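You operate a simulated robot arm through the tools that you are given. There is no shell and no other tool.

You are at the controls of a simulated robot arm. One attempt, no reset.

JOB
Close the teal inlet valve, vent the blue test pot and slide the purple cup under the drain outlet.
Fine: the cup from the rubber mat at the back; inlet closed before the orange vent rocker goes to Open; it stays open; the green drain valve stays closed. Set down upright: what you pick out.

The check looks at the end state, three seconds after you hand in, the way a careful person would. Anything else that was tipped, shoved, dropped, spilled or broken makes it a failure.

ROBOT AND FRAMES
A 6-joint arm with a two-finger parallel gripper, fixed in place. Base frame: the origin is on the floor under the middle of its stand, x ahead of it, y to its left, z up; the work surface is at about z = 800. Readings come in mm, rad, newtons and seconds.
With the tool pointing down near the work surface it reaches from about 300 to 660 mm from the base axis. Its first joint turns from -2.007 to 2.007 rad. Payload 3.43 kg.
The tool frame sits at the grasp point between the pads (the TCP): z along the fingers, y along the line on which they close. The tips reach 34 mm beyond it. The gripper opens to 128 mm. The fingers are 24 mm wide and 12 mm thick; the gripper's body (48 by 130 mm) begins 96 mm behind the TCP.
Orientation is that of the tool frame in the base frame, as [roll, pitch, yaw] about the fixed x, y, z axes, in that order (R = Rz(yaw) Ry(pitch) Rx(roll)). With the fingers straight down and closing along the base's y, the tool's x points along the base's -x, its y along +y and its z along -z.

CONTROLS
- The arm moves only by the tool drive_tool. Its argument "targets" is a list of rows, each a list of 6 numbers: the shift along the tool's x, y, z in mm, then the turn, a rotation vector about the tool's x, y, z in rad. In form: [[x, y, z, rx, ry, rz], ...]. A call has 1 to 20 rows; each row shifts and turns the commanded pose from where the row before left it, along the tool's axes as they then stand. "fingers" is the gripper command, from -1 (shut) to 1 (fully open), values between in proportion, set as the call begins (left out, the last holds). A row lasts 0.2 s, in which the tool goes at most 50 mm and 0.15 rad; a call with a longer step from one row to the next is refused whole, and so is a gripper value outside its range. Where a pose cannot be reached the arm comes as near as it can. A force on the tool above 40 N (or 10 N above the force at the start of the call, whichever is more), or a blocked arm, ends the call early, and 0.2 s more pass. Each finger travels about 153 mm/s and halts on what it meets, pressing with about 34 N; the grip force reading is that of the motor and also rises with nothing between the fingers. The clock runs only during rows and for 0.2 s after the last one: add rows that do not move to give the fingers time. It gives the time, the measured TCP pose, the force on the tool (base axes), the opening and the grip force at its end, in the units of the frame above (readings bear some noise), with the torque about the TCP (base axes, N m) and any sound that the robot's microphone picked up.
- Cameras (640 x 400 px; columns grow to the right, rows downward): "scene" is fixed at [56.8, 495.4, 1572.3]; the picture's right is [-0.69, -0.73, 0.00], its down [-0.47, 0.44, -0.77] and it looks along [0.56, -0.53, -0.64] (base axes); focal length 348 px, centre (320, 200). "wrist" rides on the gripper at [76, -11, -160] in the tool frame; the picture's right is [0.15, 0.99, 0.00], its down [-0.88, 0.13, -0.46] and it looks along [-0.45, 0.07, 0.89] (tool axes); focal length 234 px, centre (320, 200). There is no depth. A picture from a camera that has moved, and an enlarged one, comes with that camera's place and axes in the base frame and with its lens. The place of the scene camera against the robot may be out by one fixed shift of up to 25 mm in any direction.
- capture(camera): a new picture of that camera. No time passes.
- lift_body(by): slides the trunk up (or, below 0, down) by that many mm; the arm rides with it, the base frame stays. It gives what a move gives, with no picture.
- inspect(camera, box): a new picture of the part [left, top, right, bottom] of that camera's present view, enlarged. No time passes.
- finish_job(): hands the job in; it is judged then, once.

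Places have to be worked out from the pictures, the camera data and where the tool is seen. Open the gripper and draw the arm clear of the work before you hand the job in, unless the task says otherwise.

The tools are called after "Request:" by a JSON object that holds its "op" and its "data". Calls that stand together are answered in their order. drive_tool: Moves the arm, as the interface text tells. Its arguments: {"type":"object","properties":{"targets":{"type":"array","items":{"type":"array","items":{"type":"number"}}},"fingers":{"type":"number"}},"required":["targets"]} The other tools are called the same way: lift_body (by) moves the trunk up or down; capture (camera) takes a picture; inspect (camera, box) takes an enlarged picture of a part of a camera's view; finish_job () hands the job in.

At the start:

```text
time: 0.0
tcp_pos: [410.6, 108.9, 1227.7]
orientation: [-3.141, 0.001, -3.141]
contact_force: [0.3, 0.2, 0.2]
ft_torque: [-0.01, -0.01, -0.01]
gripper_width: 128.0
grasp_force: 0.1
trunk travel left (down, up): [-875.0, 115.0]
```

scene: 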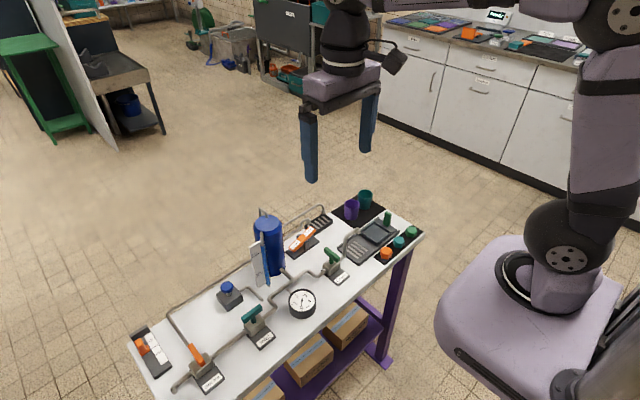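
wrist: 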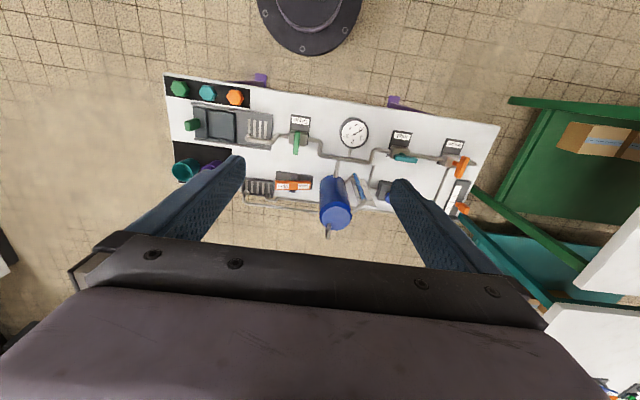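

I start by taking enlarged views of the bench to identify valves, labels, the vent rocker, the cup and the drain outlet.

Request:
{"op": "inspect", "data": {"camera": "scene", "box": [120, 280, 280, 400]}}

Request:
{"op": "inspect", "data": {"camera": "scene", "box": [230, 190, 350, 320]}}

Request:
{"op": "inspect", "data": {"camera": "scene", "box": [310, 180, 430, 290]}}

Request:
{"op": "inspect", "data": {"camera": "wrist", "box": [160, 70, 340, 240]}}

Request:
{"op": "inspect", "data": {"camera": "wrist", "box": [320, 90, 500, 240]}}

```text
3.33 times, centred on (200, 340) of scene
camera zoom: at [56.8, 495.4, 1572.3], right [-0.69, -0.73, 0.0], down [-0.47, 0.44, -0.77], along [0.56, -0.53, -0.64], focal length 1159 px, centre (720, -267)
```

zoom: 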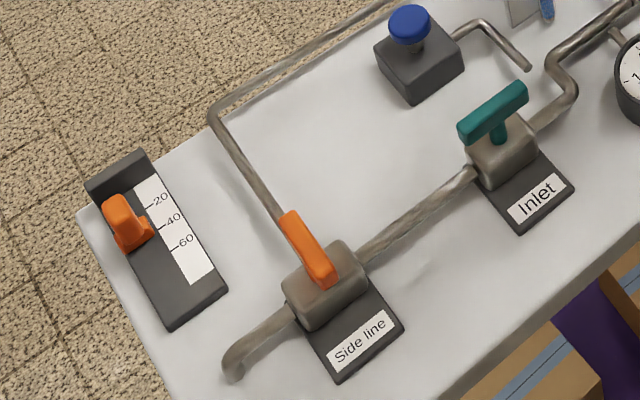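

```text
3.08 times, centred on (290, 255) of scene
camera zoom: at [56.8, 495.4, 1572.3], right [-0.69, -0.73, 0.0], down [-0.47, 0.44, -0.77], along [0.56, -0.53, -0.64], focal length 1070 px, centre (412, 31)
```

zoom: 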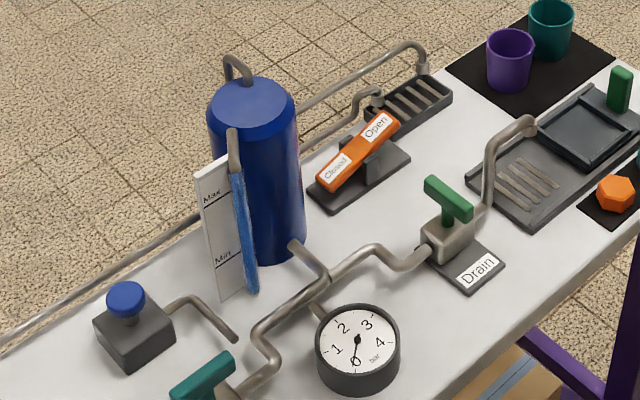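

```text
3.64 times, centred on (370, 235) of scene
camera zoom: at [56.8, 495.4, 1572.3], right [-0.69, -0.73, 0.0], down [-0.47, 0.44, -0.77], along [0.56, -0.53, -0.64], focal length 1264 px, centre (138, 73)
```

zoom: 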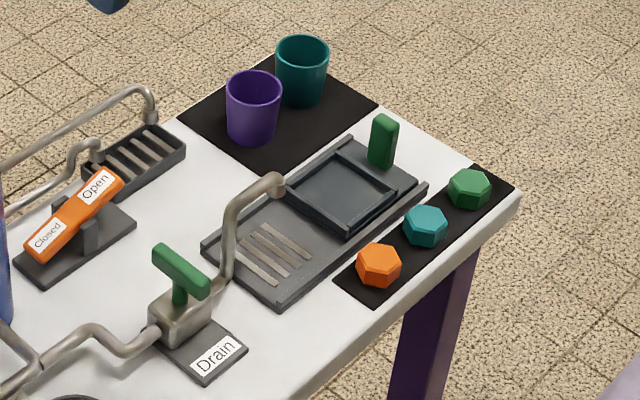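

```text
2.35 times, centred on (250, 155) of wrist
camera zoom: at [334.6, 98.7, 1387.3], right [-0.15, 0.99, 0.0], down [0.88, 0.13, 0.46], along [0.45, 0.07, -0.89], focal length 551 px, centre (485, 306)
```

zoom: 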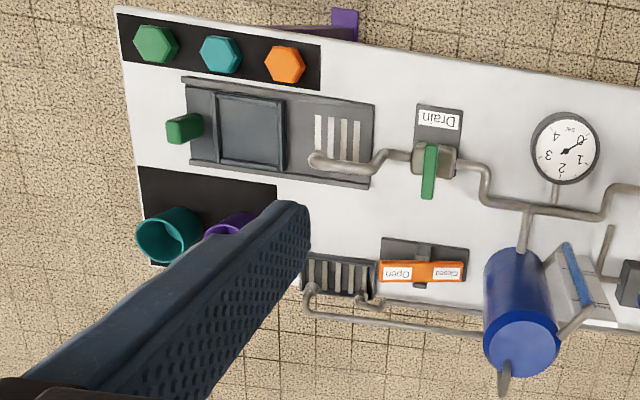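

```text
2.67 times, centred on (410, 165) of wrist
camera zoom: at [334.6, 98.7, 1387.3], right [-0.15, 0.99, 0.0], down [0.88, 0.13, 0.46], along [0.45, 0.07, -0.89], focal length 624 px, centre (80, 293)
```

zoom: 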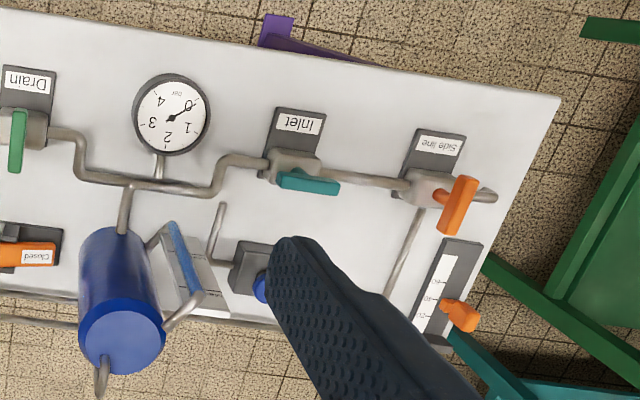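

The bench runs about x 373–633 and y −240–544. The inlet handle lies along its pipe (open), the drain handle is across it (closed), and the outlet is above a slotted tray with a green-knobbed carriage beside it. I move closer to the cup, outlet and carriage area, staying high, for a better look.

Request:
{"op": "drive_tool", "data": {"targets": [[0, -40, 28, 0, 0, 0], [0, -40, 28, 0, 0, 0], [0, -40, 28, 0, 0, 0], [0, -40, 28, 0, 0, 0], [0, -40, 28, 0, 0, 0], [0, 0, 0, 0, 0, 0]], "fingers": 1}}

Request:
{"op": "capture", "data": {"camera": "wrist"}}

Request:
{"op": "capture", "data": {"camera": "scene"}}

```text
time: 1.4
tcp_pos: [409.9, -92.5, 1087.6]
orientation: [-3.141, 0.001, -3.142]
contact_force: [0.1, -0.4, -0.3]
ft_torque: [-0.01, -0.04, 0.01]
gripper_width: 128.1
grasp_force: 0.0
trunk travel left (down, up): [-875.0, 115.0]
```

```text
taken
camera wrist: at [333.1, -102.7, 1246.6], right [-0.15, 0.99, 0.0], down [0.88, 0.13, 0.46], along [0.45, 0.07, -0.89], focal length 234 px, centre (320, 200)
```

wrist: 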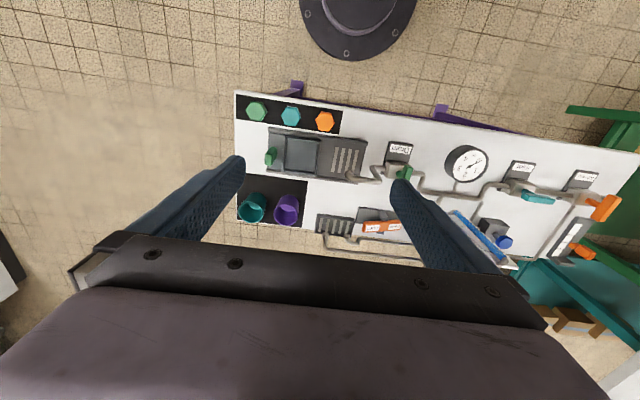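

```text
taken
```

scene: 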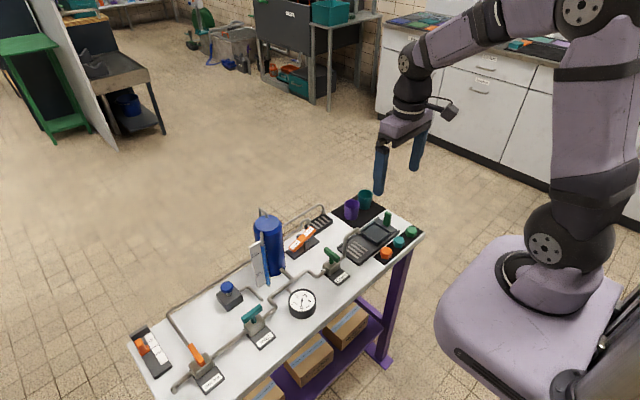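

The carriage, cups and outlet are visible between the fingers, so I enlarge that part of the wrist view.

Request:
{"op": "inspect", "data": {"camera": "wrist", "box": [230, 85, 380, 240]}}

Request:
{"op": "inspect", "data": {"camera": "wrist", "box": [240, 120, 330, 180]}}

Request:
{"op": "inspect", "data": {"camera": "scene", "box": [335, 190, 425, 265]}}

Request:
{"op": "inspect", "data": {"camera": "scene", "box": [275, 200, 345, 260]}}

```text
2.58 times, centred on (305, 162) of wrist
camera zoom: at [333.1, -102.7, 1246.6], right [-0.15, 0.99, 0.0], down [0.88, 0.13, 0.46], along [0.45, 0.07, -0.89], focal length 604 px, centre (359, 297)
```

zoom: 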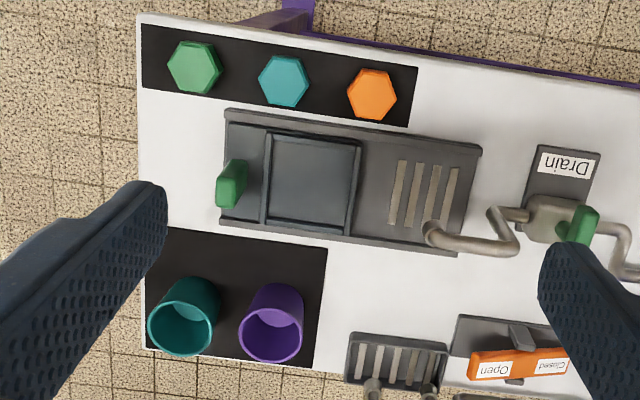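

```text
6.67 times, centred on (285, 150) of wrist
camera zoom: at [333.1, -102.7, 1246.6], right [-0.15, 0.99, 0.0], down [0.88, 0.13, 0.46], along [0.45, 0.07, -0.89], focal length 1561 px, centre (553, 533)
```

zoom: 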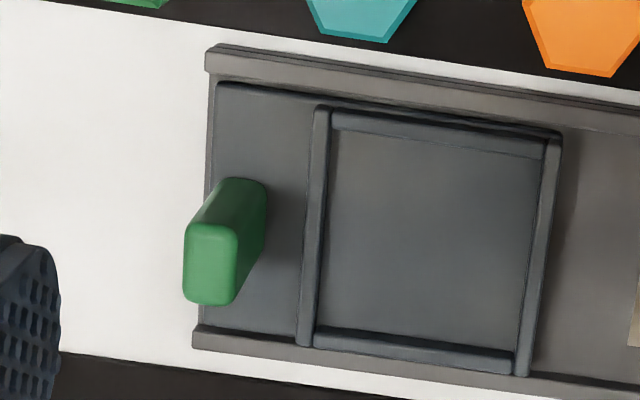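

```text
5.33 times, centred on (380, 228) of scene
camera zoom: at [56.8, 495.4, 1572.3], right [-0.69, -0.73, 0.0], down [-0.47, 0.44, -0.77], along [0.56, -0.53, -0.64], focal length 1854 px, centre (0, 53)
```

zoom: 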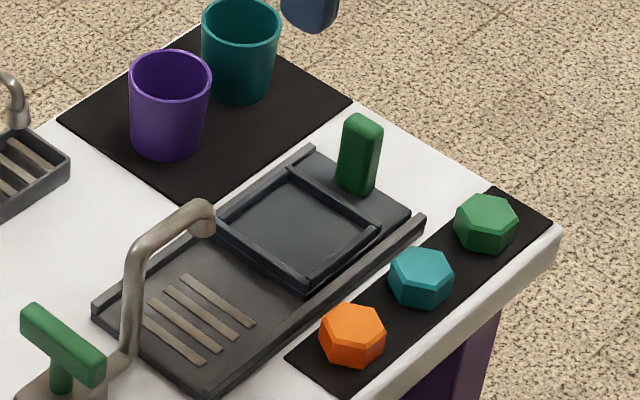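

```text
6.67 times, centred on (310, 230) of scene
camera zoom: at [56.8, 495.4, 1572.3], right [-0.69, -0.73, 0.0], down [-0.47, 0.44, -0.77], along [0.56, -0.53, -0.64], focal length 2317 px, centre (387, 0)
```

zoom: 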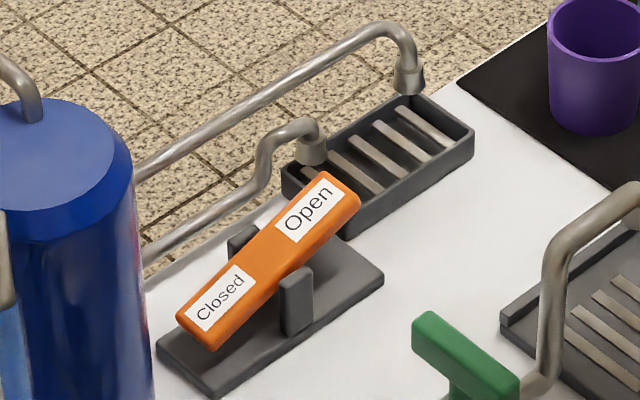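

The carriage (framed tray with green knob) slides in +y along rails to the outlet at about (462, −37). The rocker's Closed end is down, and the purple cup is at about (575, −134). Inlet comes first, so I move over the inlet valve at about (465, 317) for a closer look.

Request:
{"op": "drive_tool", "data": {"targets": [[0, 46, 4, 0, 0, 0], [0, 46, 4, 0, 0, 0], [0, 46, 4, 0, 0, 0], [0, 46, 4, 0, 0, 0], [0, 46, 4, 0, 0, 0], [0, 46, 4, 0, 0, 0], [0, 46, 4, 0, 0, 0], [0, 46, 4, 0, 0, 0], [0, 42, 4, 0, 0, 0], [0, 0, 0, 0, 0, 0]], "fingers": 1}}

Request:
{"op": "capture", "data": {"camera": "wrist"}}

Request:
{"op": "capture", "data": {"camera": "scene"}}

```text
time: 3.6
tcp_pos: [409.8, 319.5, 1052.9]
orientation: [-3.141, 0.0, 3.141]
contact_force: [0.9, -0.5, 0.2]
ft_torque: [0.0, -0.02, -0.02]
gripper_width: 128.1
grasp_force: 0.1
trunk travel left (down, up): [-875.0, 115.0]
```

```text
taken
camera wrist: at [334.6, 309.1, 1212.6], right [-0.15, 0.99, 0.0], down [0.88, 0.13, 0.46], along [0.45, 0.07, -0.89], focal length 234 px, centre (320, 200)
```

wrist: 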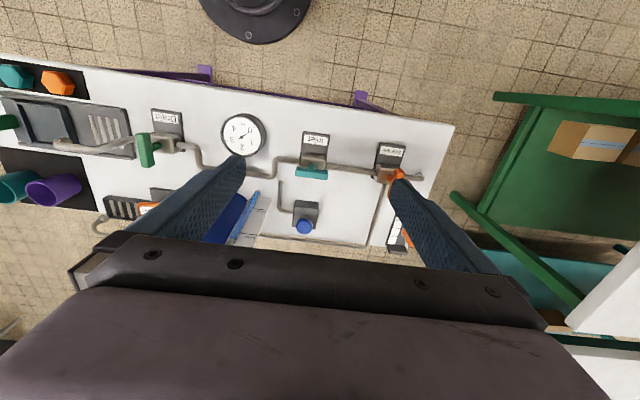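

```text
taken
```

scene: 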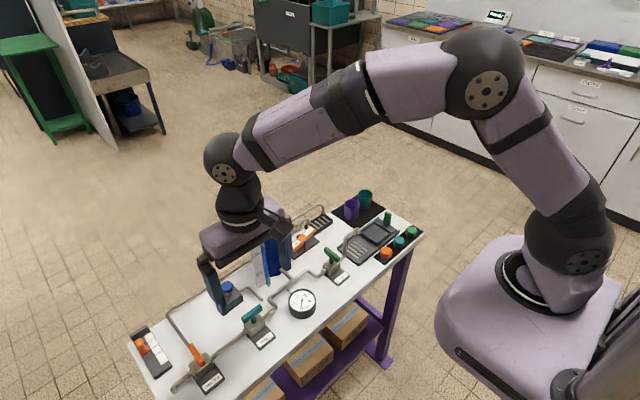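

Request:
{"op": "inspect", "data": {"camera": "wrist", "box": [265, 115, 365, 215]}}

Request:
{"op": "inspect", "data": {"camera": "scene", "box": [225, 280, 325, 350]}}

Request:
{"op": "inspect", "data": {"camera": "wrist", "box": [120, 95, 280, 215]}}

```text
4.00 times, centred on (315, 165) of wrist
camera zoom: at [334.6, 309.1, 1212.6], right [-0.15, 0.99, 0.0], down [0.88, 0.13, 0.46], along [0.45, 0.07, -0.89], focal length 937 px, centre (340, 340)
```

zoom: 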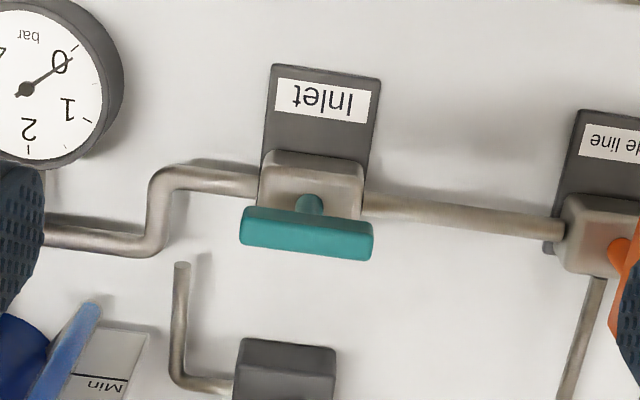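

```text
5.71 times, centred on (275, 315) of scene
camera zoom: at [56.8, 495.4, 1572.3], right [-0.69, -0.73, 0.0], down [-0.47, 0.44, -0.77], along [0.56, -0.53, -0.64], focal length 1986 px, centre (577, -457)
```

zoom: 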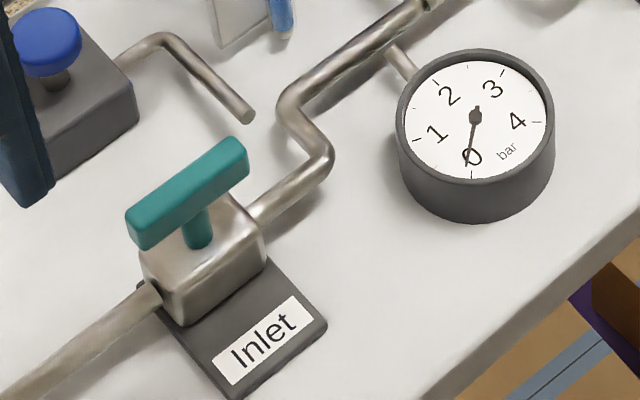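

```text
3.33 times, centred on (200, 155) of wrist
camera zoom: at [334.6, 309.1, 1212.6], right [-0.15, 0.99, 0.0], down [0.88, 0.13, 0.46], along [0.45, 0.07, -0.89], focal length 781 px, centre (720, 350)
```

zoom: 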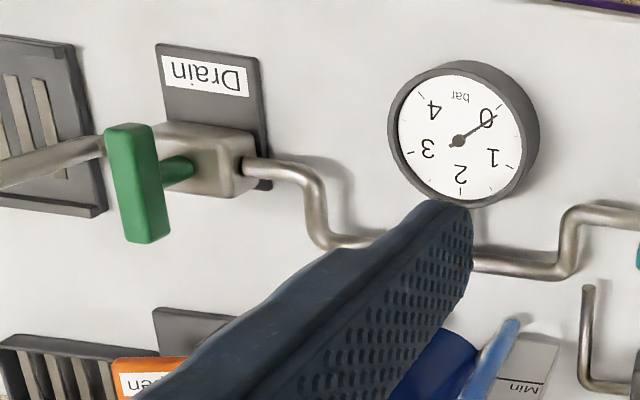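

Triangulating both wrist views (and a scene-camera shift of about (−10, +8, −19)) puts the inlet handle centre at about (465, 316, 867), lying along y, with the valve body top near z 827. I move above it, turn the tool −90° about its axis so the fingers close along x, and narrow the gripper.

Request:
{"op": "drive_tool", "data": {"targets": [[-28, -2, 0, 0, 0, 0], [-27, -1.5, 0, 0, 0, 0], [0, 0, 0, 0, 0, -0.1428], [0, 0, 0, 0, 0, -0.1428], [0, 0, 0, 0, 0, -0.1428], [0, 0, 0, 0, 0, -0.1428], [0, 0, 0, 0, 0, -0.1428], [0, 0, 0, 0, 0, -0.1428], [0, 0, 0, 0, 0, -0.1428], [0, 0, 0, 0, 0, -0.1428], [0, 0, 0, 0, 0, -0.1428], [0, 0, 0, 0, 0, -0.1428], [0, 0, 0, 0, 0, -0.1428], [0, 0, 0, 0, 0, 0]], "fingers": -0.06}}

Request:
{"op": "capture", "data": {"camera": "wrist"}}

Request:
{"op": "capture", "data": {"camera": "scene"}}

```text
time: 6.6
tcp_pos: [465.8, 316.5, 1050.2]
orientation: [-3.141, -0.001, -1.57]
contact_force: [-0.1, 0.7, -0.2]
ft_torque: [0.01, -0.03, -0.03]
gripper_width: 60.2
grasp_force: 0.1
trunk travel left (down, up): [-875.0, 115.0]
```

```text
taken
camera wrist: at [476.6, 240.5, 1211.1], right [-0.99, -0.15, 0.0], down [-0.13, 0.88, 0.46], along [-0.07, 0.45, -0.89], focal length 234 px, centre (320, 200)
```

wrist: 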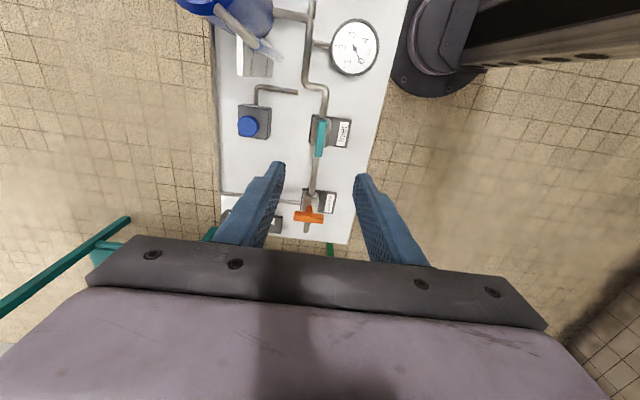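

```text
taken
```

scene: 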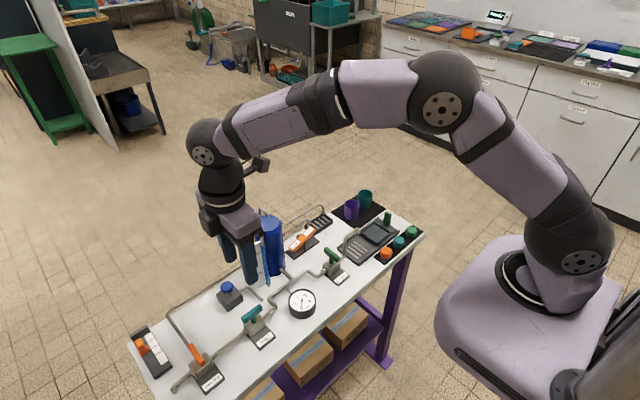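

I enlarge the wrist view around the inlet handle to refine its x position before descending.

Request:
{"op": "inspect", "data": {"camera": "wrist", "box": [285, 100, 365, 180]}}

Request:
{"op": "inspect", "data": {"camera": "wrist", "box": [270, 170, 370, 250]}}

```text
5.00 times, centred on (325, 140) of wrist
camera zoom: at [476.6, 240.5, 1211.1], right [-0.99, -0.15, 0.0], down [-0.13, 0.88, 0.46], along [-0.07, 0.45, -0.89], focal length 1171 px, centre (295, 500)
```

zoom: 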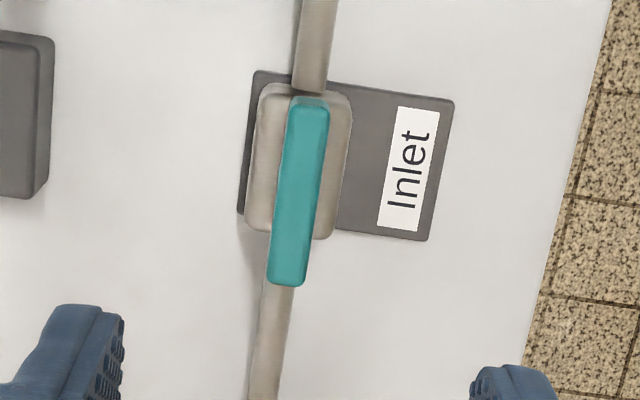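

```text
5.00 times, centred on (320, 210) of wrist
camera zoom: at [476.6, 240.5, 1211.1], right [-0.99, -0.15, 0.0], down [-0.13, 0.88, 0.46], along [-0.07, 0.45, -0.89], focal length 1171 px, centre (320, 150)
```

zoom: 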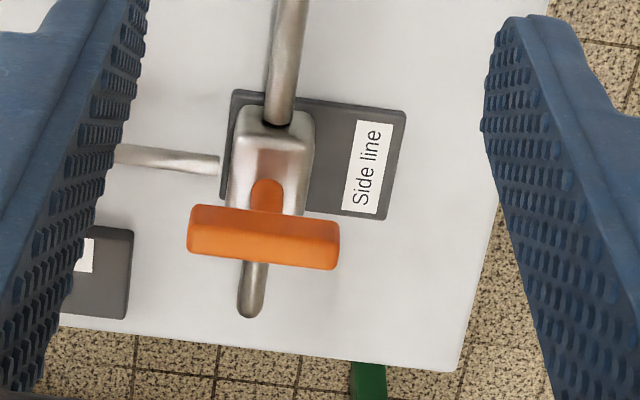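

This view puts the handle top at about (464, 315), nearly under the tool. I shift by 1.5 mm and descend to TCP z≈877, so the tips stop about 15 mm above the valve body.

Request:
{"op": "drive_tool", "data": {"targets": [[1, 1.6, 40, 0, 0, 0], [0, 0, 40, 0, 0, 0], [0, 0, 40, 0, 0, 0], [0, 0, 30, 0, 0, 0], [0, 0, 15, 0, 0, 0], [0, 0, 8, 0, 0, 0], [0, 0, 0, 0, 0, 0]]}}

Request:
{"op": "inspect", "data": {"camera": "scene", "box": [205, 240, 325, 360]}}

Request:
{"op": "capture", "data": {"camera": "wrist"}}

```text
time: 8.2
tcp_pos: [464.0, 314.0, 878.8]
orientation: [-3.141, -0.001, -1.571]
contact_force: [-0.7, 0.4, -0.3]
ft_torque: [0.0, -0.01, -0.06]
gripper_width: 60.2
grasp_force: 0.1
trunk travel left (down, up): [-875.0, 115.0]
```

```text
3.33 times, centred on (265, 300) of scene
camera zoom: at [56.8, 495.4, 1572.3], right [-0.69, -0.73, 0.0], down [-0.47, 0.44, -0.77], along [0.56, -0.53, -0.64], focal length 1159 px, centre (503, -133)
```

zoom: 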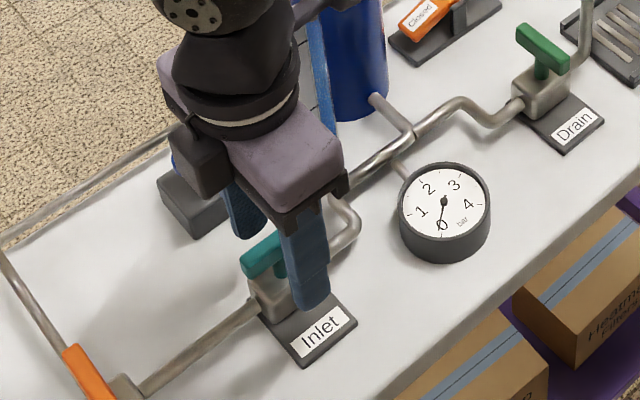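

```text
taken
camera wrist: at [475.5, 239.0, 1038.3], right [-0.99, -0.15, 0.0], down [-0.13, 0.88, 0.46], along [-0.07, 0.45, -0.89], focal length 234 px, centre (320, 200)
```

wrist: 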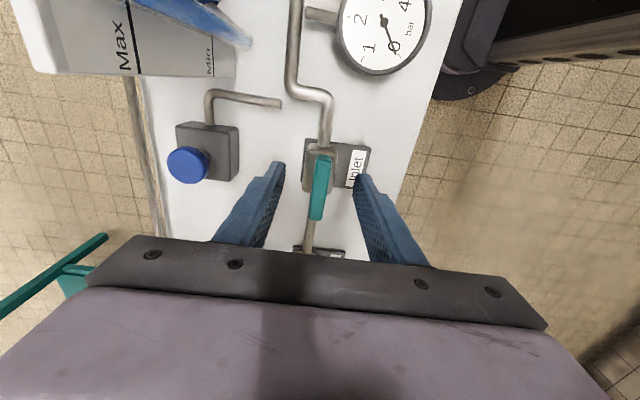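

The fingers straddle the teal handle with the tips above the valve body. I close on the handle.

Request:
{"op": "drive_tool", "data": {"targets": [[0, 0, 0, 0, 0, 0], [0, 0, 0, 0, 0, 0], [0, 0, 0, 0, 0, 0]], "fingers": -1}}

Request:
{"op": "inspect", "data": {"camera": "wrist", "box": [240, 120, 400, 260]}}

```text
time: 9.0
tcp_pos: [465.0, 314.1, 877.7]
orientation: [-3.142, 0.001, -1.572]
contact_force: [2.3, -0.4, -1.1]
ft_torque: [0.2, -0.07, -0.01]
gripper_width: 12.0
grasp_force: 44.6
trunk travel left (down, up): [-875.0, 115.0]
```

```text
2.86 times, centred on (320, 190) of wrist
camera zoom: at [475.9, 239.0, 1038.3], right [-0.99, -0.15, 0.0], down [-0.13, 0.88, 0.46], along [-0.07, 0.45, -0.89], focal length 669 px, centre (320, 229)
```

zoom: 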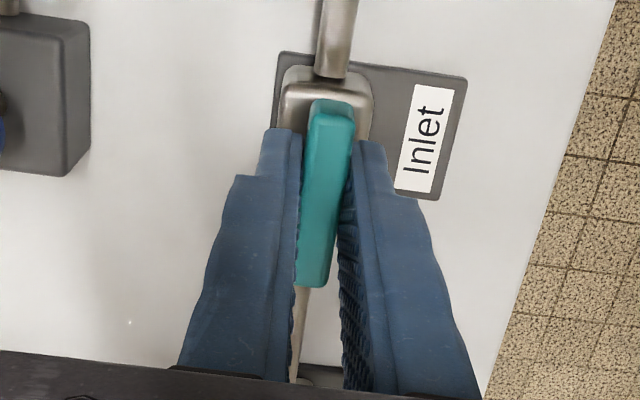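

The grip holds the 12 mm handle with low side force. I turn it a little clockwise (seen from above) and check for resistance.

Request:
{"op": "drive_tool", "data": {"targets": [[0, 0, 0, 0, 0, 0.06], [0, 0, 0, 0, 0, 0.06], [0, 0, 0, 0, 0, 0.06], [0, 0, 0, 0, 0, 0]], "fingers": -1}}

Request:
{"op": "inspect", "data": {"camera": "wrist", "box": [240, 120, 400, 260]}}

```text
time: 10.0
tcp_pos: [464.8, 314.2, 879.0]
orientation: [-3.141, 0.0, -1.753]
contact_force: [6.5, -3.8, -2.7]
ft_torque: [0.27, -0.31, 0.0]
gripper_width: 11.8
grasp_force: 45.3
trunk travel left (down, up): [-875.0, 115.0]
```

```text
2.86 times, centred on (320, 190) of wrist
camera zoom: at [462.0, 238.3, 1038.4], right [-1.0, 0.03, 0.0], down [0.03, 0.89, 0.46], along [0.02, 0.46, -0.89], focal length 669 px, centre (320, 229)
```

zoom: 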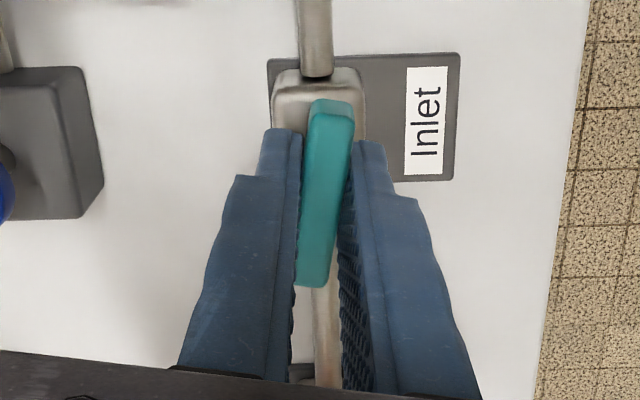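

The handle turns freely with the tool (low torque), so I continue clockwise.

Request:
{"op": "drive_tool", "data": {"targets": [[0, 0, 0, 0, 0, 0.1], [0, 0, 0, 0, 0, 0.1], [0, 0, 0, 0, 0, 0.1], [0, 0, 0, 0, 0, 0.1], [0, 0, 0, 0, 0, 0.1], [0, 0, 0, 0, 0, 0.1], [0, 0, 0, 0, 0, 0.1], [0, 0, 0, 0, 0, 0]], "fingers": -1}}

Request:
{"op": "inspect", "data": {"camera": "wrist", "box": [240, 120, 400, 260]}}

```text
time: 11.8
tcp_pos: [465.1, 313.9, 878.5]
orientation: [-3.141, 0.001, -2.455]
contact_force: [5.1, -4.7, 3.4]
ft_torque: [-0.08, -0.21, 0.01]
gripper_width: 11.9
grasp_force: 45.0
trunk travel left (down, up): [-875.0, 115.0]
```

```text
2.86 times, centred on (320, 190) of wrist
camera zoom: at [413.0, 258.2, 1038.4], right [-0.74, 0.67, 0.0], down [0.6, 0.66, 0.46], along [0.31, 0.34, -0.89], focal length 669 px, centre (320, 229)
```

zoom: 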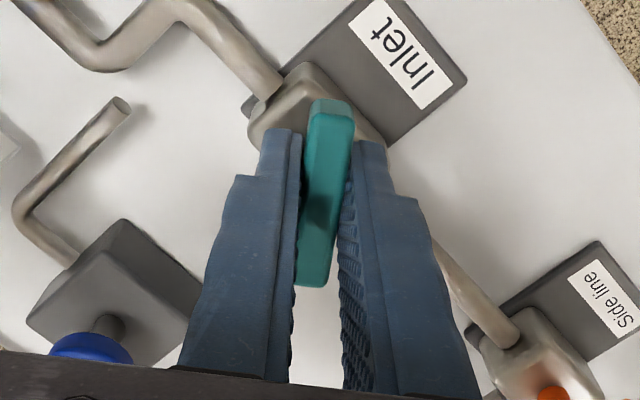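

It is about halfway round with no stop felt. I turn the remaining 0.69 rad to bring the handle square across the pipe.

Request:
{"op": "drive_tool", "data": {"targets": [[0, 0, 0, 0, 0, 0.1], [0, 0, 0, 0, 0, 0.1], [0, 0, 0, 0, 0, 0.1], [0, 0, 0, 0, 0, 0.1], [0, 0, 0, 0, 0, 0.1], [0, 0, 0, 0, 0, 0.1], [0, 0, 0, 0, 0, 0.05], [0, 0, 0, 0, 0, 0.035], [0, 0, 0, 0, 0, 0]], "fingers": -1}}

Request:
{"op": "capture", "data": {"camera": "wrist"}}

Request:
{"op": "inspect", "data": {"camera": "wrist", "box": [240, 120, 400, 260]}}

```text
time: 13.8
tcp_pos: [463.8, 315.1, 877.9]
orientation: [-3.142, 0.0, -3.138]
contact_force: [3.2, -0.5, 0.9]
ft_torque: [-0.04, -0.49, -0.01]
gripper_width: 11.8
grasp_force: 45.5
trunk travel left (down, up): [-875.0, 115.0]
```

```text
taken
camera wrist: at [388.5, 303.9, 1038.4], right [-0.15, 0.99, 0.0], down [0.88, 0.13, 0.46], along [0.45, 0.07, -0.89], focal length 234 px, centre (320, 200)
```

wrist: 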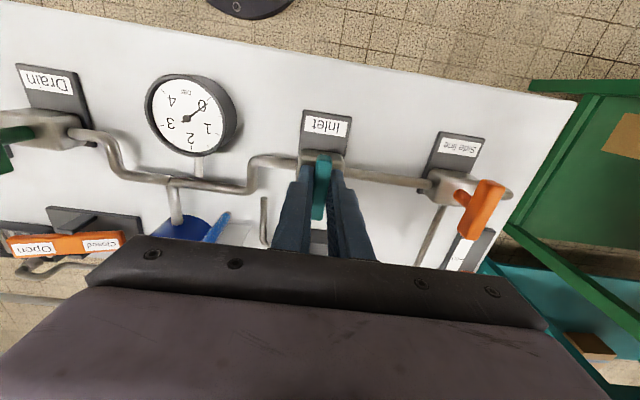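

```text
2.86 times, centred on (320, 190) of wrist
camera zoom: at [388.5, 303.9, 1038.4], right [-0.15, 0.99, 0.0], down [0.88, 0.13, 0.46], along [0.45, 0.07, -0.89], focal length 669 px, centre (320, 229)
```

zoom: 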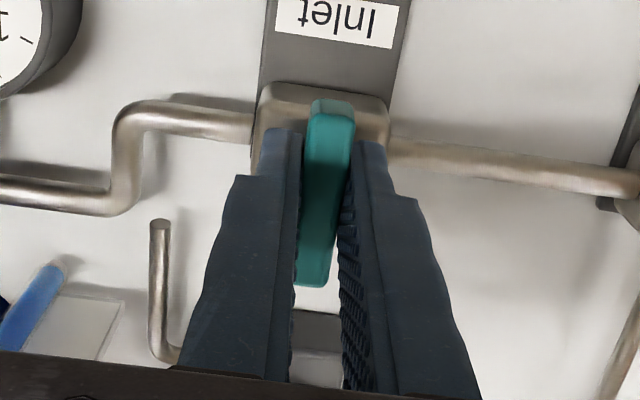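

The handle is now square to the pipe. I nudge 0.06 rad further to feel whether this is the end stop.

Request:
{"op": "drive_tool", "data": {"targets": [[0, 0, 0, 0, 0, 0.03], [0, 0, 0, 0, 0, 0.03], [0, 0, 0, 0, 0, 0]], "fingers": -1}}

Request:
{"op": "inspect", "data": {"camera": "wrist", "box": [240, 120, 400, 260]}}

```text
time: 14.6
tcp_pos: [464.1, 314.1, 878.9]
orientation: [3.14, 0.001, 3.088]
contact_force: [0.8, 1.8, 1.0]
ft_torque: [0.0, -0.17, 1.26]
gripper_width: 12.7
grasp_force: 45.2
trunk travel left (down, up): [-875.0, 115.0]
```

```text
2.86 times, centred on (320, 190) of wrist
camera zoom: at [387.8, 308.3, 1038.4], right [-0.09, 1.0, 0.0], down [0.89, 0.08, 0.46], along [0.45, 0.04, -0.89], focal length 669 px, centre (320, 229)
```

zoom: 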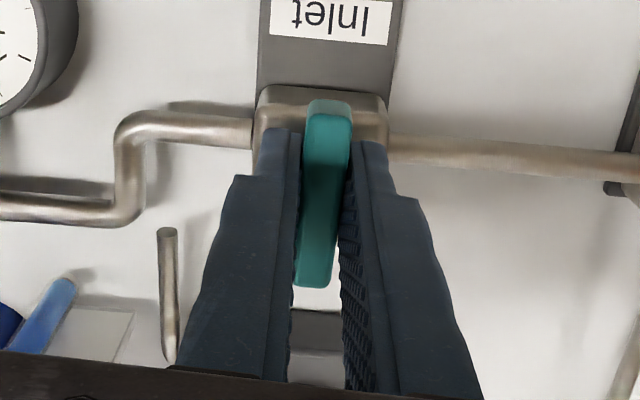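

Torque rose to 1.26 N·m, so that is the closed end stop. I open the fingers and rise straight up.

Request:
{"op": "drive_tool", "data": {"targets": [[0, 0, 0, 0, 0, -0.04], [0, 0, 0, 0, 0, 0], [0, 0, 0, 0, 0, 0]], "fingers": -0.3}}

Request:
{"op": "drive_tool", "data": {"targets": [[0, 0, -20, 0, 0, 0], [0, 0, -40, 0, 0, 0], [0, 0, -50, 0, 0, 0], [0, 0, -50, 0, 0, 0], [0, 0, -30, 0, 0, -0.015], [0, 0, 0, 0, 0, 0]]}}

Request:
{"op": "capture", "data": {"camera": "wrist"}}

Request:
{"op": "inspect", "data": {"camera": "scene", "box": [200, 260, 360, 360]}}

```text
time: 15.4
tcp_pos: [464.8, 314.6, 878.8]
orientation: [-3.142, 0.0, 3.127]
contact_force: [0.6, 0.3, 0.4]
ft_torque: [-0.03, 0.02, 0.0]
gripper_width: 44.8
grasp_force: 0.1
trunk travel left (down, up): [-875.0, 115.0]
```

```text
time: 16.8
tcp_pos: [464.7, 312.6, 1071.7]
orientation: [3.141, -0.001, -3.14]
contact_force: [0.5, -0.7, -0.2]
ft_torque: [-0.01, 0.02, 0.01]
gripper_width: 44.9
grasp_force: 0.1
trunk travel left (down, up): [-875.0, 115.0]
```

```text
taken
camera wrist: at [388.1, 302.8, 1231.3], right [-0.15, 0.99, 0.0], down [0.88, 0.13, 0.46], along [0.45, 0.07, -0.89], focal length 234 px, centre (320, 200)
```

wrist: 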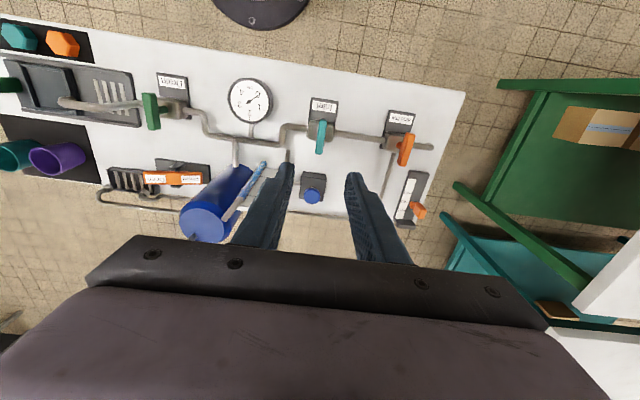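

```text
4.00 times, centred on (280, 310) of scene
camera zoom: at [56.8, 495.4, 1572.3], right [-0.69, -0.73, 0.0], down [-0.47, 0.44, -0.77], along [0.56, -0.53, -0.64], focal length 1390 px, centre (480, -240)
```

zoom: 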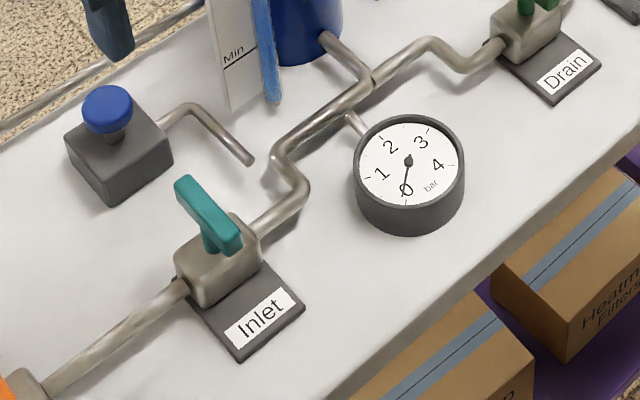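

The inlet is closed: its handle is across the pipe just like the closed drain's. Next is the vent rocker, whose raised Open end I put at about (584, 40, 850). I shut the fingers and move high and around the pot to above it for a closer view.

Request:
{"op": "drive_tool", "data": {"targets": [[0, -46, 0, 0, 0, 0], [0, -46, 0, 0, 0, 0], [0, -46, 0, 0, 0, 0], [0, -46, 0, 0, 0, 0], [0, -46, 0, 0, 0, 0], [0, -44, 0, 0, 0, 0], [-20, 0, 0, 0, 0, 0], [0, 0, 0, 0, 0, 0]], "fingers": -1}}

Request:
{"op": "capture", "data": {"camera": "wrist"}}

Request:
{"op": "inspect", "data": {"camera": "wrist", "box": [240, 120, 400, 260]}}

Request:
{"op": "capture", "data": {"camera": "scene"}}

```text
time: 18.6
tcp_pos: [482.2, 40.5, 1068.9]
orientation: [3.141, 0.0, -3.141]
contact_force: [-0.5, -0.8, -0.2]
ft_torque: [0.0, -0.03, 0.02]
gripper_width: 0.0
grasp_force: 32.9
trunk travel left (down, up): [-875.0, 115.0]
```

```text
taken
camera wrist: at [407.2, 29.5, 1228.6], right [-0.15, 0.99, 0.0], down [0.88, 0.13, 0.46], along [0.45, 0.07, -0.89], focal length 234 px, centre (320, 200)
```

wrist: 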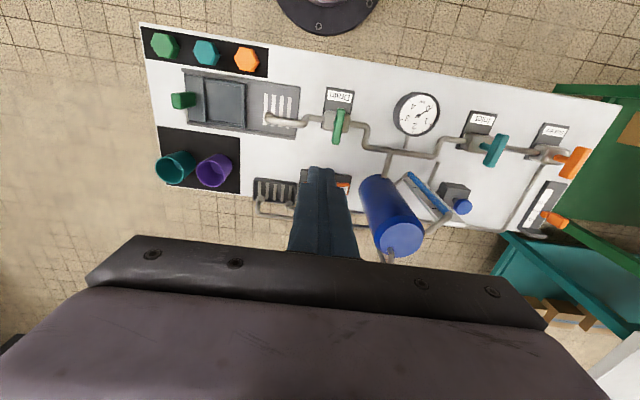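

```text
2.86 times, centred on (320, 190) of wrist
camera zoom: at [407.2, 29.5, 1228.6], right [-0.15, 0.99, 0.0], down [0.88, 0.13, 0.46], along [0.45, 0.07, -0.89], focal length 669 px, centre (320, 229)
```

zoom: 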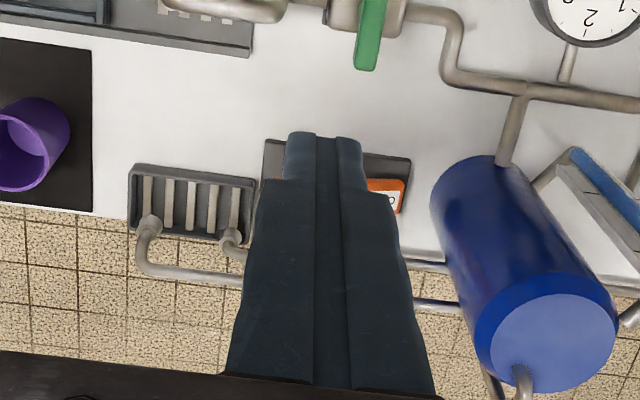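

```text
taken
```

scene: 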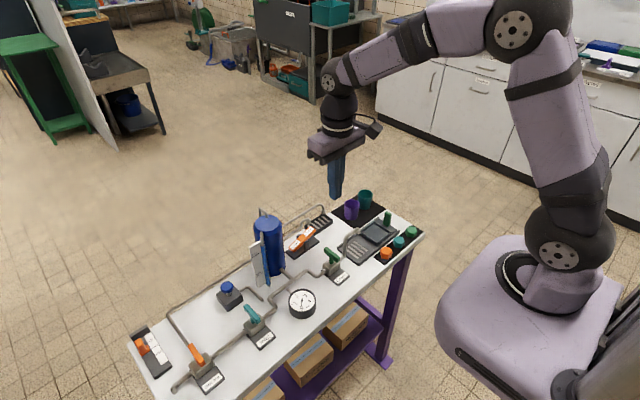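

The shut fingers hide the rocker, so I open them wide for one look from here.

Request:
{"op": "drive_tool", "data": {"targets": [[0, 0, 0, 0, 0, 0], [0, 0, 0, 0, 0, 0], [0, 0, 0, 0, 0, 0]], "fingers": 1}}

Request:
{"op": "inspect", "data": {"camera": "wrist", "box": [250, 140, 390, 240]}}

Request:
{"op": "inspect", "data": {"camera": "wrist", "box": [290, 165, 370, 225]}}

```text
time: 19.4
tcp_pos: [483.4, 42.1, 1068.5]
orientation: [3.141, 0.0, 3.141]
contact_force: [-0.8, 0.4, 1.2]
ft_torque: [-0.01, -0.02, 0.01]
gripper_width: 127.8
grasp_force: 0.2
trunk travel left (down, up): [-875.0, 115.0]
```

```text
4.00 times, centred on (320, 190) of wrist
camera zoom: at [407.7, 30.2, 1228.4], right [-0.15, 0.99, 0.0], down [0.88, 0.13, 0.46], along [0.45, 0.07, -0.89], focal length 937 px, centre (320, 240)
```

zoom: 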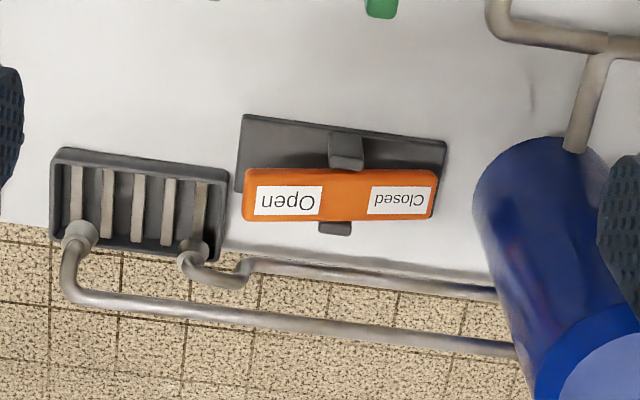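

```text
6.67 times, centred on (330, 195) of wrist
camera zoom: at [407.7, 30.2, 1228.4], right [-0.15, 0.99, 0.0], down [0.88, 0.13, 0.46], along [0.45, 0.07, -0.89], focal length 1561 px, centre (253, 233)
```

zoom: 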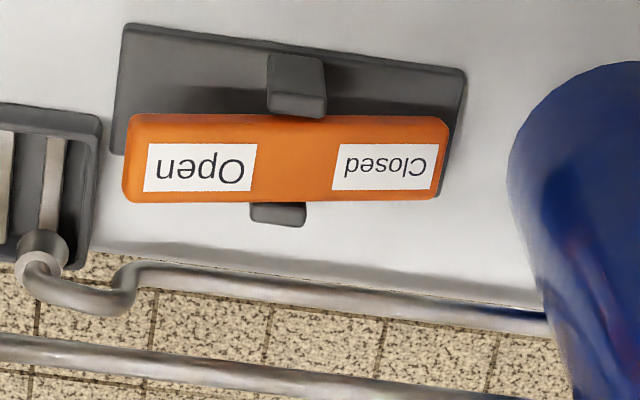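

The rocker spans y≈22 to 112 at x≈584, with its pivot at y≈67 and the Open end raised to about z 855. I close the fingers, move over (584, 36), and descend to just above the Open end.

Request:
{"op": "drive_tool", "data": {"targets": [[-34, -2, 0, 0, 0, 0], [-34, -2, 0, 0, 0, 0], [-33, -2, 0, 0, 0, 0], [0, 0, 0, 0, 0, 0], [0, 0, 45, 0, 0, 0], [0, 0, 45, 0, 0, 0], [0, 0, 40, 0, 0, 0], [0, 0, 25, 0, 0, 0], [0, 0, 8, 0, 0, 0], [0, 0, 0, 0, 0, 0]], "fingers": -1}}

Request:
{"op": "capture", "data": {"camera": "wrist"}}

Request:
{"op": "inspect", "data": {"camera": "scene", "box": [250, 150, 370, 270]}}

```text
time: 21.6
tcp_pos: [585.8, 34.6, 904.7]
orientation: [-3.141, 0.001, -3.142]
contact_force: [0.5, 0.1, 0.5]
ft_torque: [-0.01, 0.0, 0.05]
gripper_width: 0.0
grasp_force: 32.7
trunk travel left (down, up): [-875.0, 115.0]
```

```text
taken
camera wrist: at [509.0, 23.6, 1064.3], right [-0.15, 0.99, 0.0], down [0.88, 0.13, 0.46], along [0.45, 0.07, -0.89], focal length 234 px, centre (320, 200)
```

wrist: 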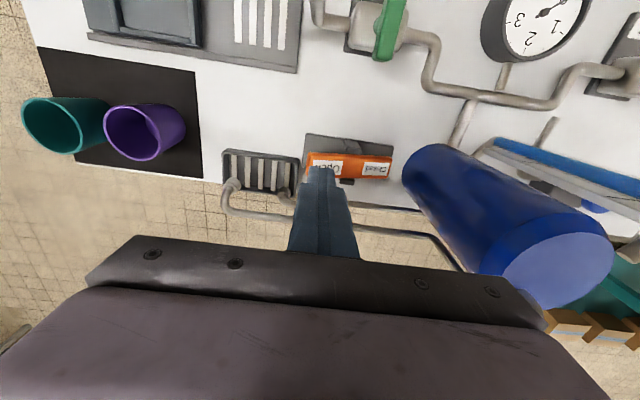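

```text
3.33 times, centred on (310, 210) of scene
camera zoom: at [56.8, 495.4, 1572.3], right [-0.69, -0.73, 0.0], down [-0.47, 0.44, -0.77], along [0.56, -0.53, -0.64], focal length 1159 px, centre (353, 167)
```

zoom: 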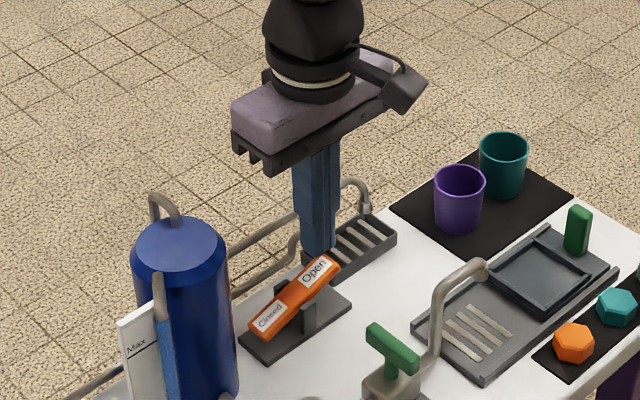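

The tips (z≈871) are over the Open end with the spouts clear. I press down in small steps, watching the force.

Request:
{"op": "drive_tool", "data": {"targets": [[0, 0, 6, 0, 0, 0], [0, 0, 5, 0, 0, 0], [0, 0, 5, 0, 0, 0], [0, 0, 5, 0, 0, 0], [0, 0, 0, 0, 0, 0]], "fingers": -1}}

Request:
{"op": "inspect", "data": {"camera": "scene", "box": [260, 190, 360, 270]}}

```text
time: 22.8
tcp_pos: [584.2, 34.9, 885.2]
orientation: [-3.141, 0.001, 3.14]
contact_force: [0.3, -1.0, 0.5]
ft_torque: [-0.04, 0.01, -0.01]
gripper_width: 0.3
grasp_force: 33.5
trunk travel left (down, up): [-875.0, 115.0]
```

```text
5.00 times, centred on (310, 230) of scene
camera zoom: at [56.8, 495.4, 1572.3], right [-0.69, -0.73, 0.0], down [-0.47, 0.44, -0.77], along [0.56, -0.53, -0.64], focal length 1738 px, centre (370, 50)
```

zoom: 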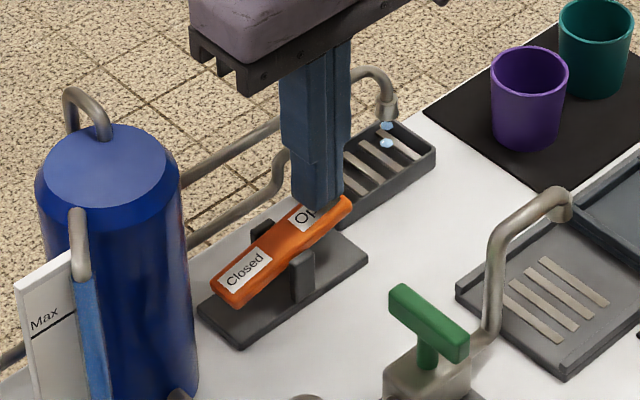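

The rocker has begun to tip and vent drops show at the spout over the grate, with little force. I keep pressing to full travel.

Request:
{"op": "drive_tool", "data": {"targets": [[0, 0, 5, 0, 0, 0], [0, 0, 5, 0, 0, 0], [0, 0, 0, 0, 0, 0]], "fingers": -1}}

Request:
{"op": "inspect", "data": {"camera": "scene", "box": [260, 190, 360, 270]}}

```text
time: 23.6
tcp_pos: [584.7, 33.7, 875.6]
orientation: [3.141, 0.002, 3.141]
contact_force: [-0.6, -1.9, 1.6]
ft_torque: [-0.04, 0.04, 0.01]
gripper_width: 0.0
grasp_force: 32.4
trunk travel left (down, up): [-875.0, 115.0]
```

```text
5.00 times, centred on (310, 230) of scene
camera zoom: at [56.8, 495.4, 1572.3], right [-0.69, -0.73, 0.0], down [-0.47, 0.44, -0.77], along [0.56, -0.53, -0.64], focal length 1738 px, centre (370, 50)
```

zoom: 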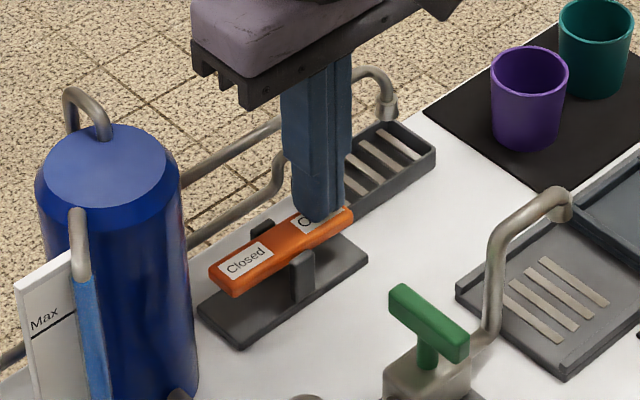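

The rocker is now about level (tips at z≈842). I press further.

Request:
{"op": "drive_tool", "data": {"targets": [[0, 0, 4, 0, 0, 0], [0, 0, 4, 0, 0, 0], [0, 0, 4, 0, 0, 0], [0, 0, 0, 0, 0, 0]], "fingers": -1}}

Request:
{"op": "inspect", "data": {"camera": "scene", "box": [260, 190, 360, 270]}}

```text
time: 24.6
tcp_pos: [585.4, 33.9, 869.7]
orientation: [-3.14, 0.006, 3.141]
contact_force: [-11.4, -3.9, 22.1]
ft_torque: [0.1, 0.55, 0.14]
gripper_width: 0.0
grasp_force: 33.1
trunk travel left (down, up): [-875.0, 115.0]
stopped in row 4: the force on the tool passed its limit at 41 N (the readings are from after the stop); the commanded pose is now the measured one
```

```text
5.00 times, centred on (310, 230) of scene
camera zoom: at [56.8, 495.4, 1572.3], right [-0.69, -0.73, 0.0], down [-0.47, 0.44, -0.77], along [0.56, -0.53, -0.64], focal length 1738 px, centre (370, 50)
```

zoom: 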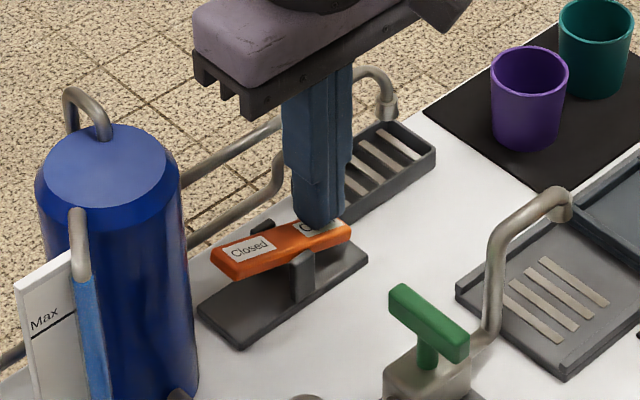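

The stop came at 41 N with the Open end now lower than the Closed end. I lift off and look at the rocker.

Request:
{"op": "drive_tool", "data": {"targets": [[0, 0, -10, 0, 0, 0], [0, 0, -30, 0, 0, 0], [0, 0, -40, 0, 0, 0], [0, 0, -50, 0, 0, 0], [0, 0, -50, 0, 0, 0], [0, 0, 0, 0, 0, 0]], "fingers": -1}}

Request:
{"op": "inspect", "data": {"camera": "scene", "box": [260, 190, 360, 270]}}

Request:
{"op": "inspect", "data": {"camera": "scene", "box": [200, 260, 360, 360]}}

```text
time: 26.0
tcp_pos: [587.6, 33.9, 1048.4]
orientation: [3.141, 0.004, 3.141]
contact_force: [0.0, 0.5, 0.4]
ft_torque: [0.05, -0.02, 0.0]
gripper_width: 0.0
grasp_force: 32.9
trunk travel left (down, up): [-875.0, 115.0]
```

```text
5.00 times, centred on (310, 230) of scene
camera zoom: at [56.8, 495.4, 1572.3], right [-0.69, -0.73, 0.0], down [-0.47, 0.44, -0.77], along [0.56, -0.53, -0.64], focal length 1738 px, centre (370, 50)
```

zoom: 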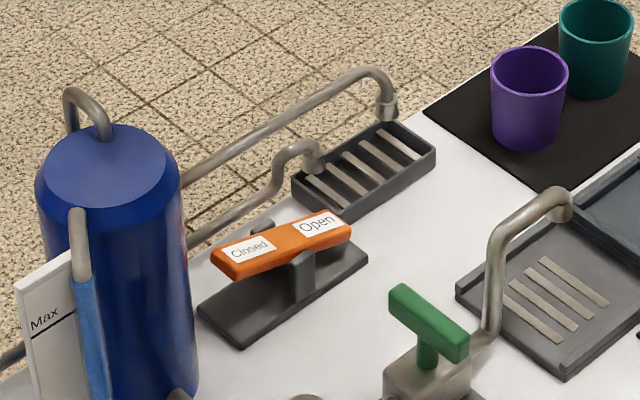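

```text
4.00 times, centred on (280, 310) of scene
camera zoom: at [56.8, 495.4, 1572.3], right [-0.69, -0.73, 0.0], down [-0.47, 0.44, -0.77], along [0.56, -0.53, -0.64], focal length 1390 px, centre (480, -240)
```

zoom: 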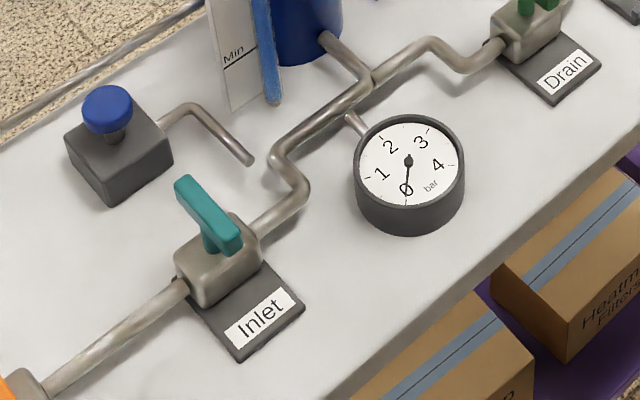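

The rocker holds with its Open end down and the gauge needle has settled exactly on 0. I open the fingers to see it from the wrist and confirm it's at full travel.

Request:
{"op": "drive_tool", "data": {"targets": [[34, 0, -10, 0, 0, 0], [34, 0, -10, 0, 0, 0], [34, 4, 0, 0, 0, 0], [0, 4, 0, 0, 0, 0], [0, 0, 0, 0, 0, 0]], "fingers": 1}}

Request:
{"op": "inspect", "data": {"camera": "wrist", "box": [290, 165, 370, 225]}}

Request:
{"op": "capture", "data": {"camera": "wrist"}}

```text
time: 27.2
tcp_pos: [484.0, 41.5, 1065.7]
orientation: [3.141, 0.009, -3.141]
contact_force: [0.3, -0.7, 0.0]
ft_torque: [-0.01, -0.03, 0.02]
gripper_width: 127.9
grasp_force: 0.0
trunk travel left (down, up): [-875.0, 115.0]
```

```text
6.67 times, centred on (330, 195) of wrist
camera zoom: at [406.7, 31.5, 1225.0], right [-0.15, 0.99, 0.0], down [0.88, 0.13, 0.46], along [0.46, 0.07, -0.89], focal length 1561 px, centre (253, 233)
```

zoom: 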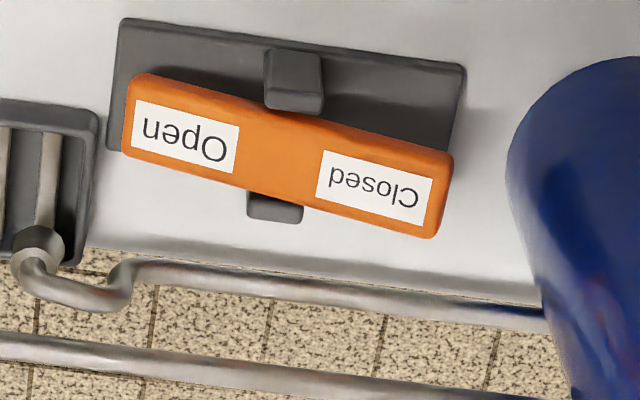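

```text
taken
camera wrist: at [406.7, 31.5, 1225.0], right [-0.15, 0.99, 0.0], down [0.88, 0.13, 0.46], along [0.46, 0.07, -0.89], focal length 234 px, centre (320, 200)
```

wrist: 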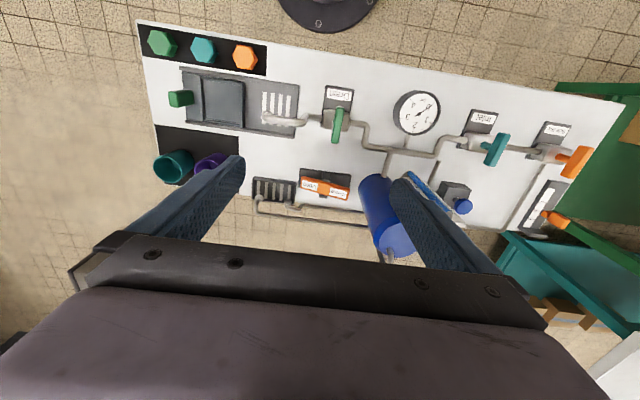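

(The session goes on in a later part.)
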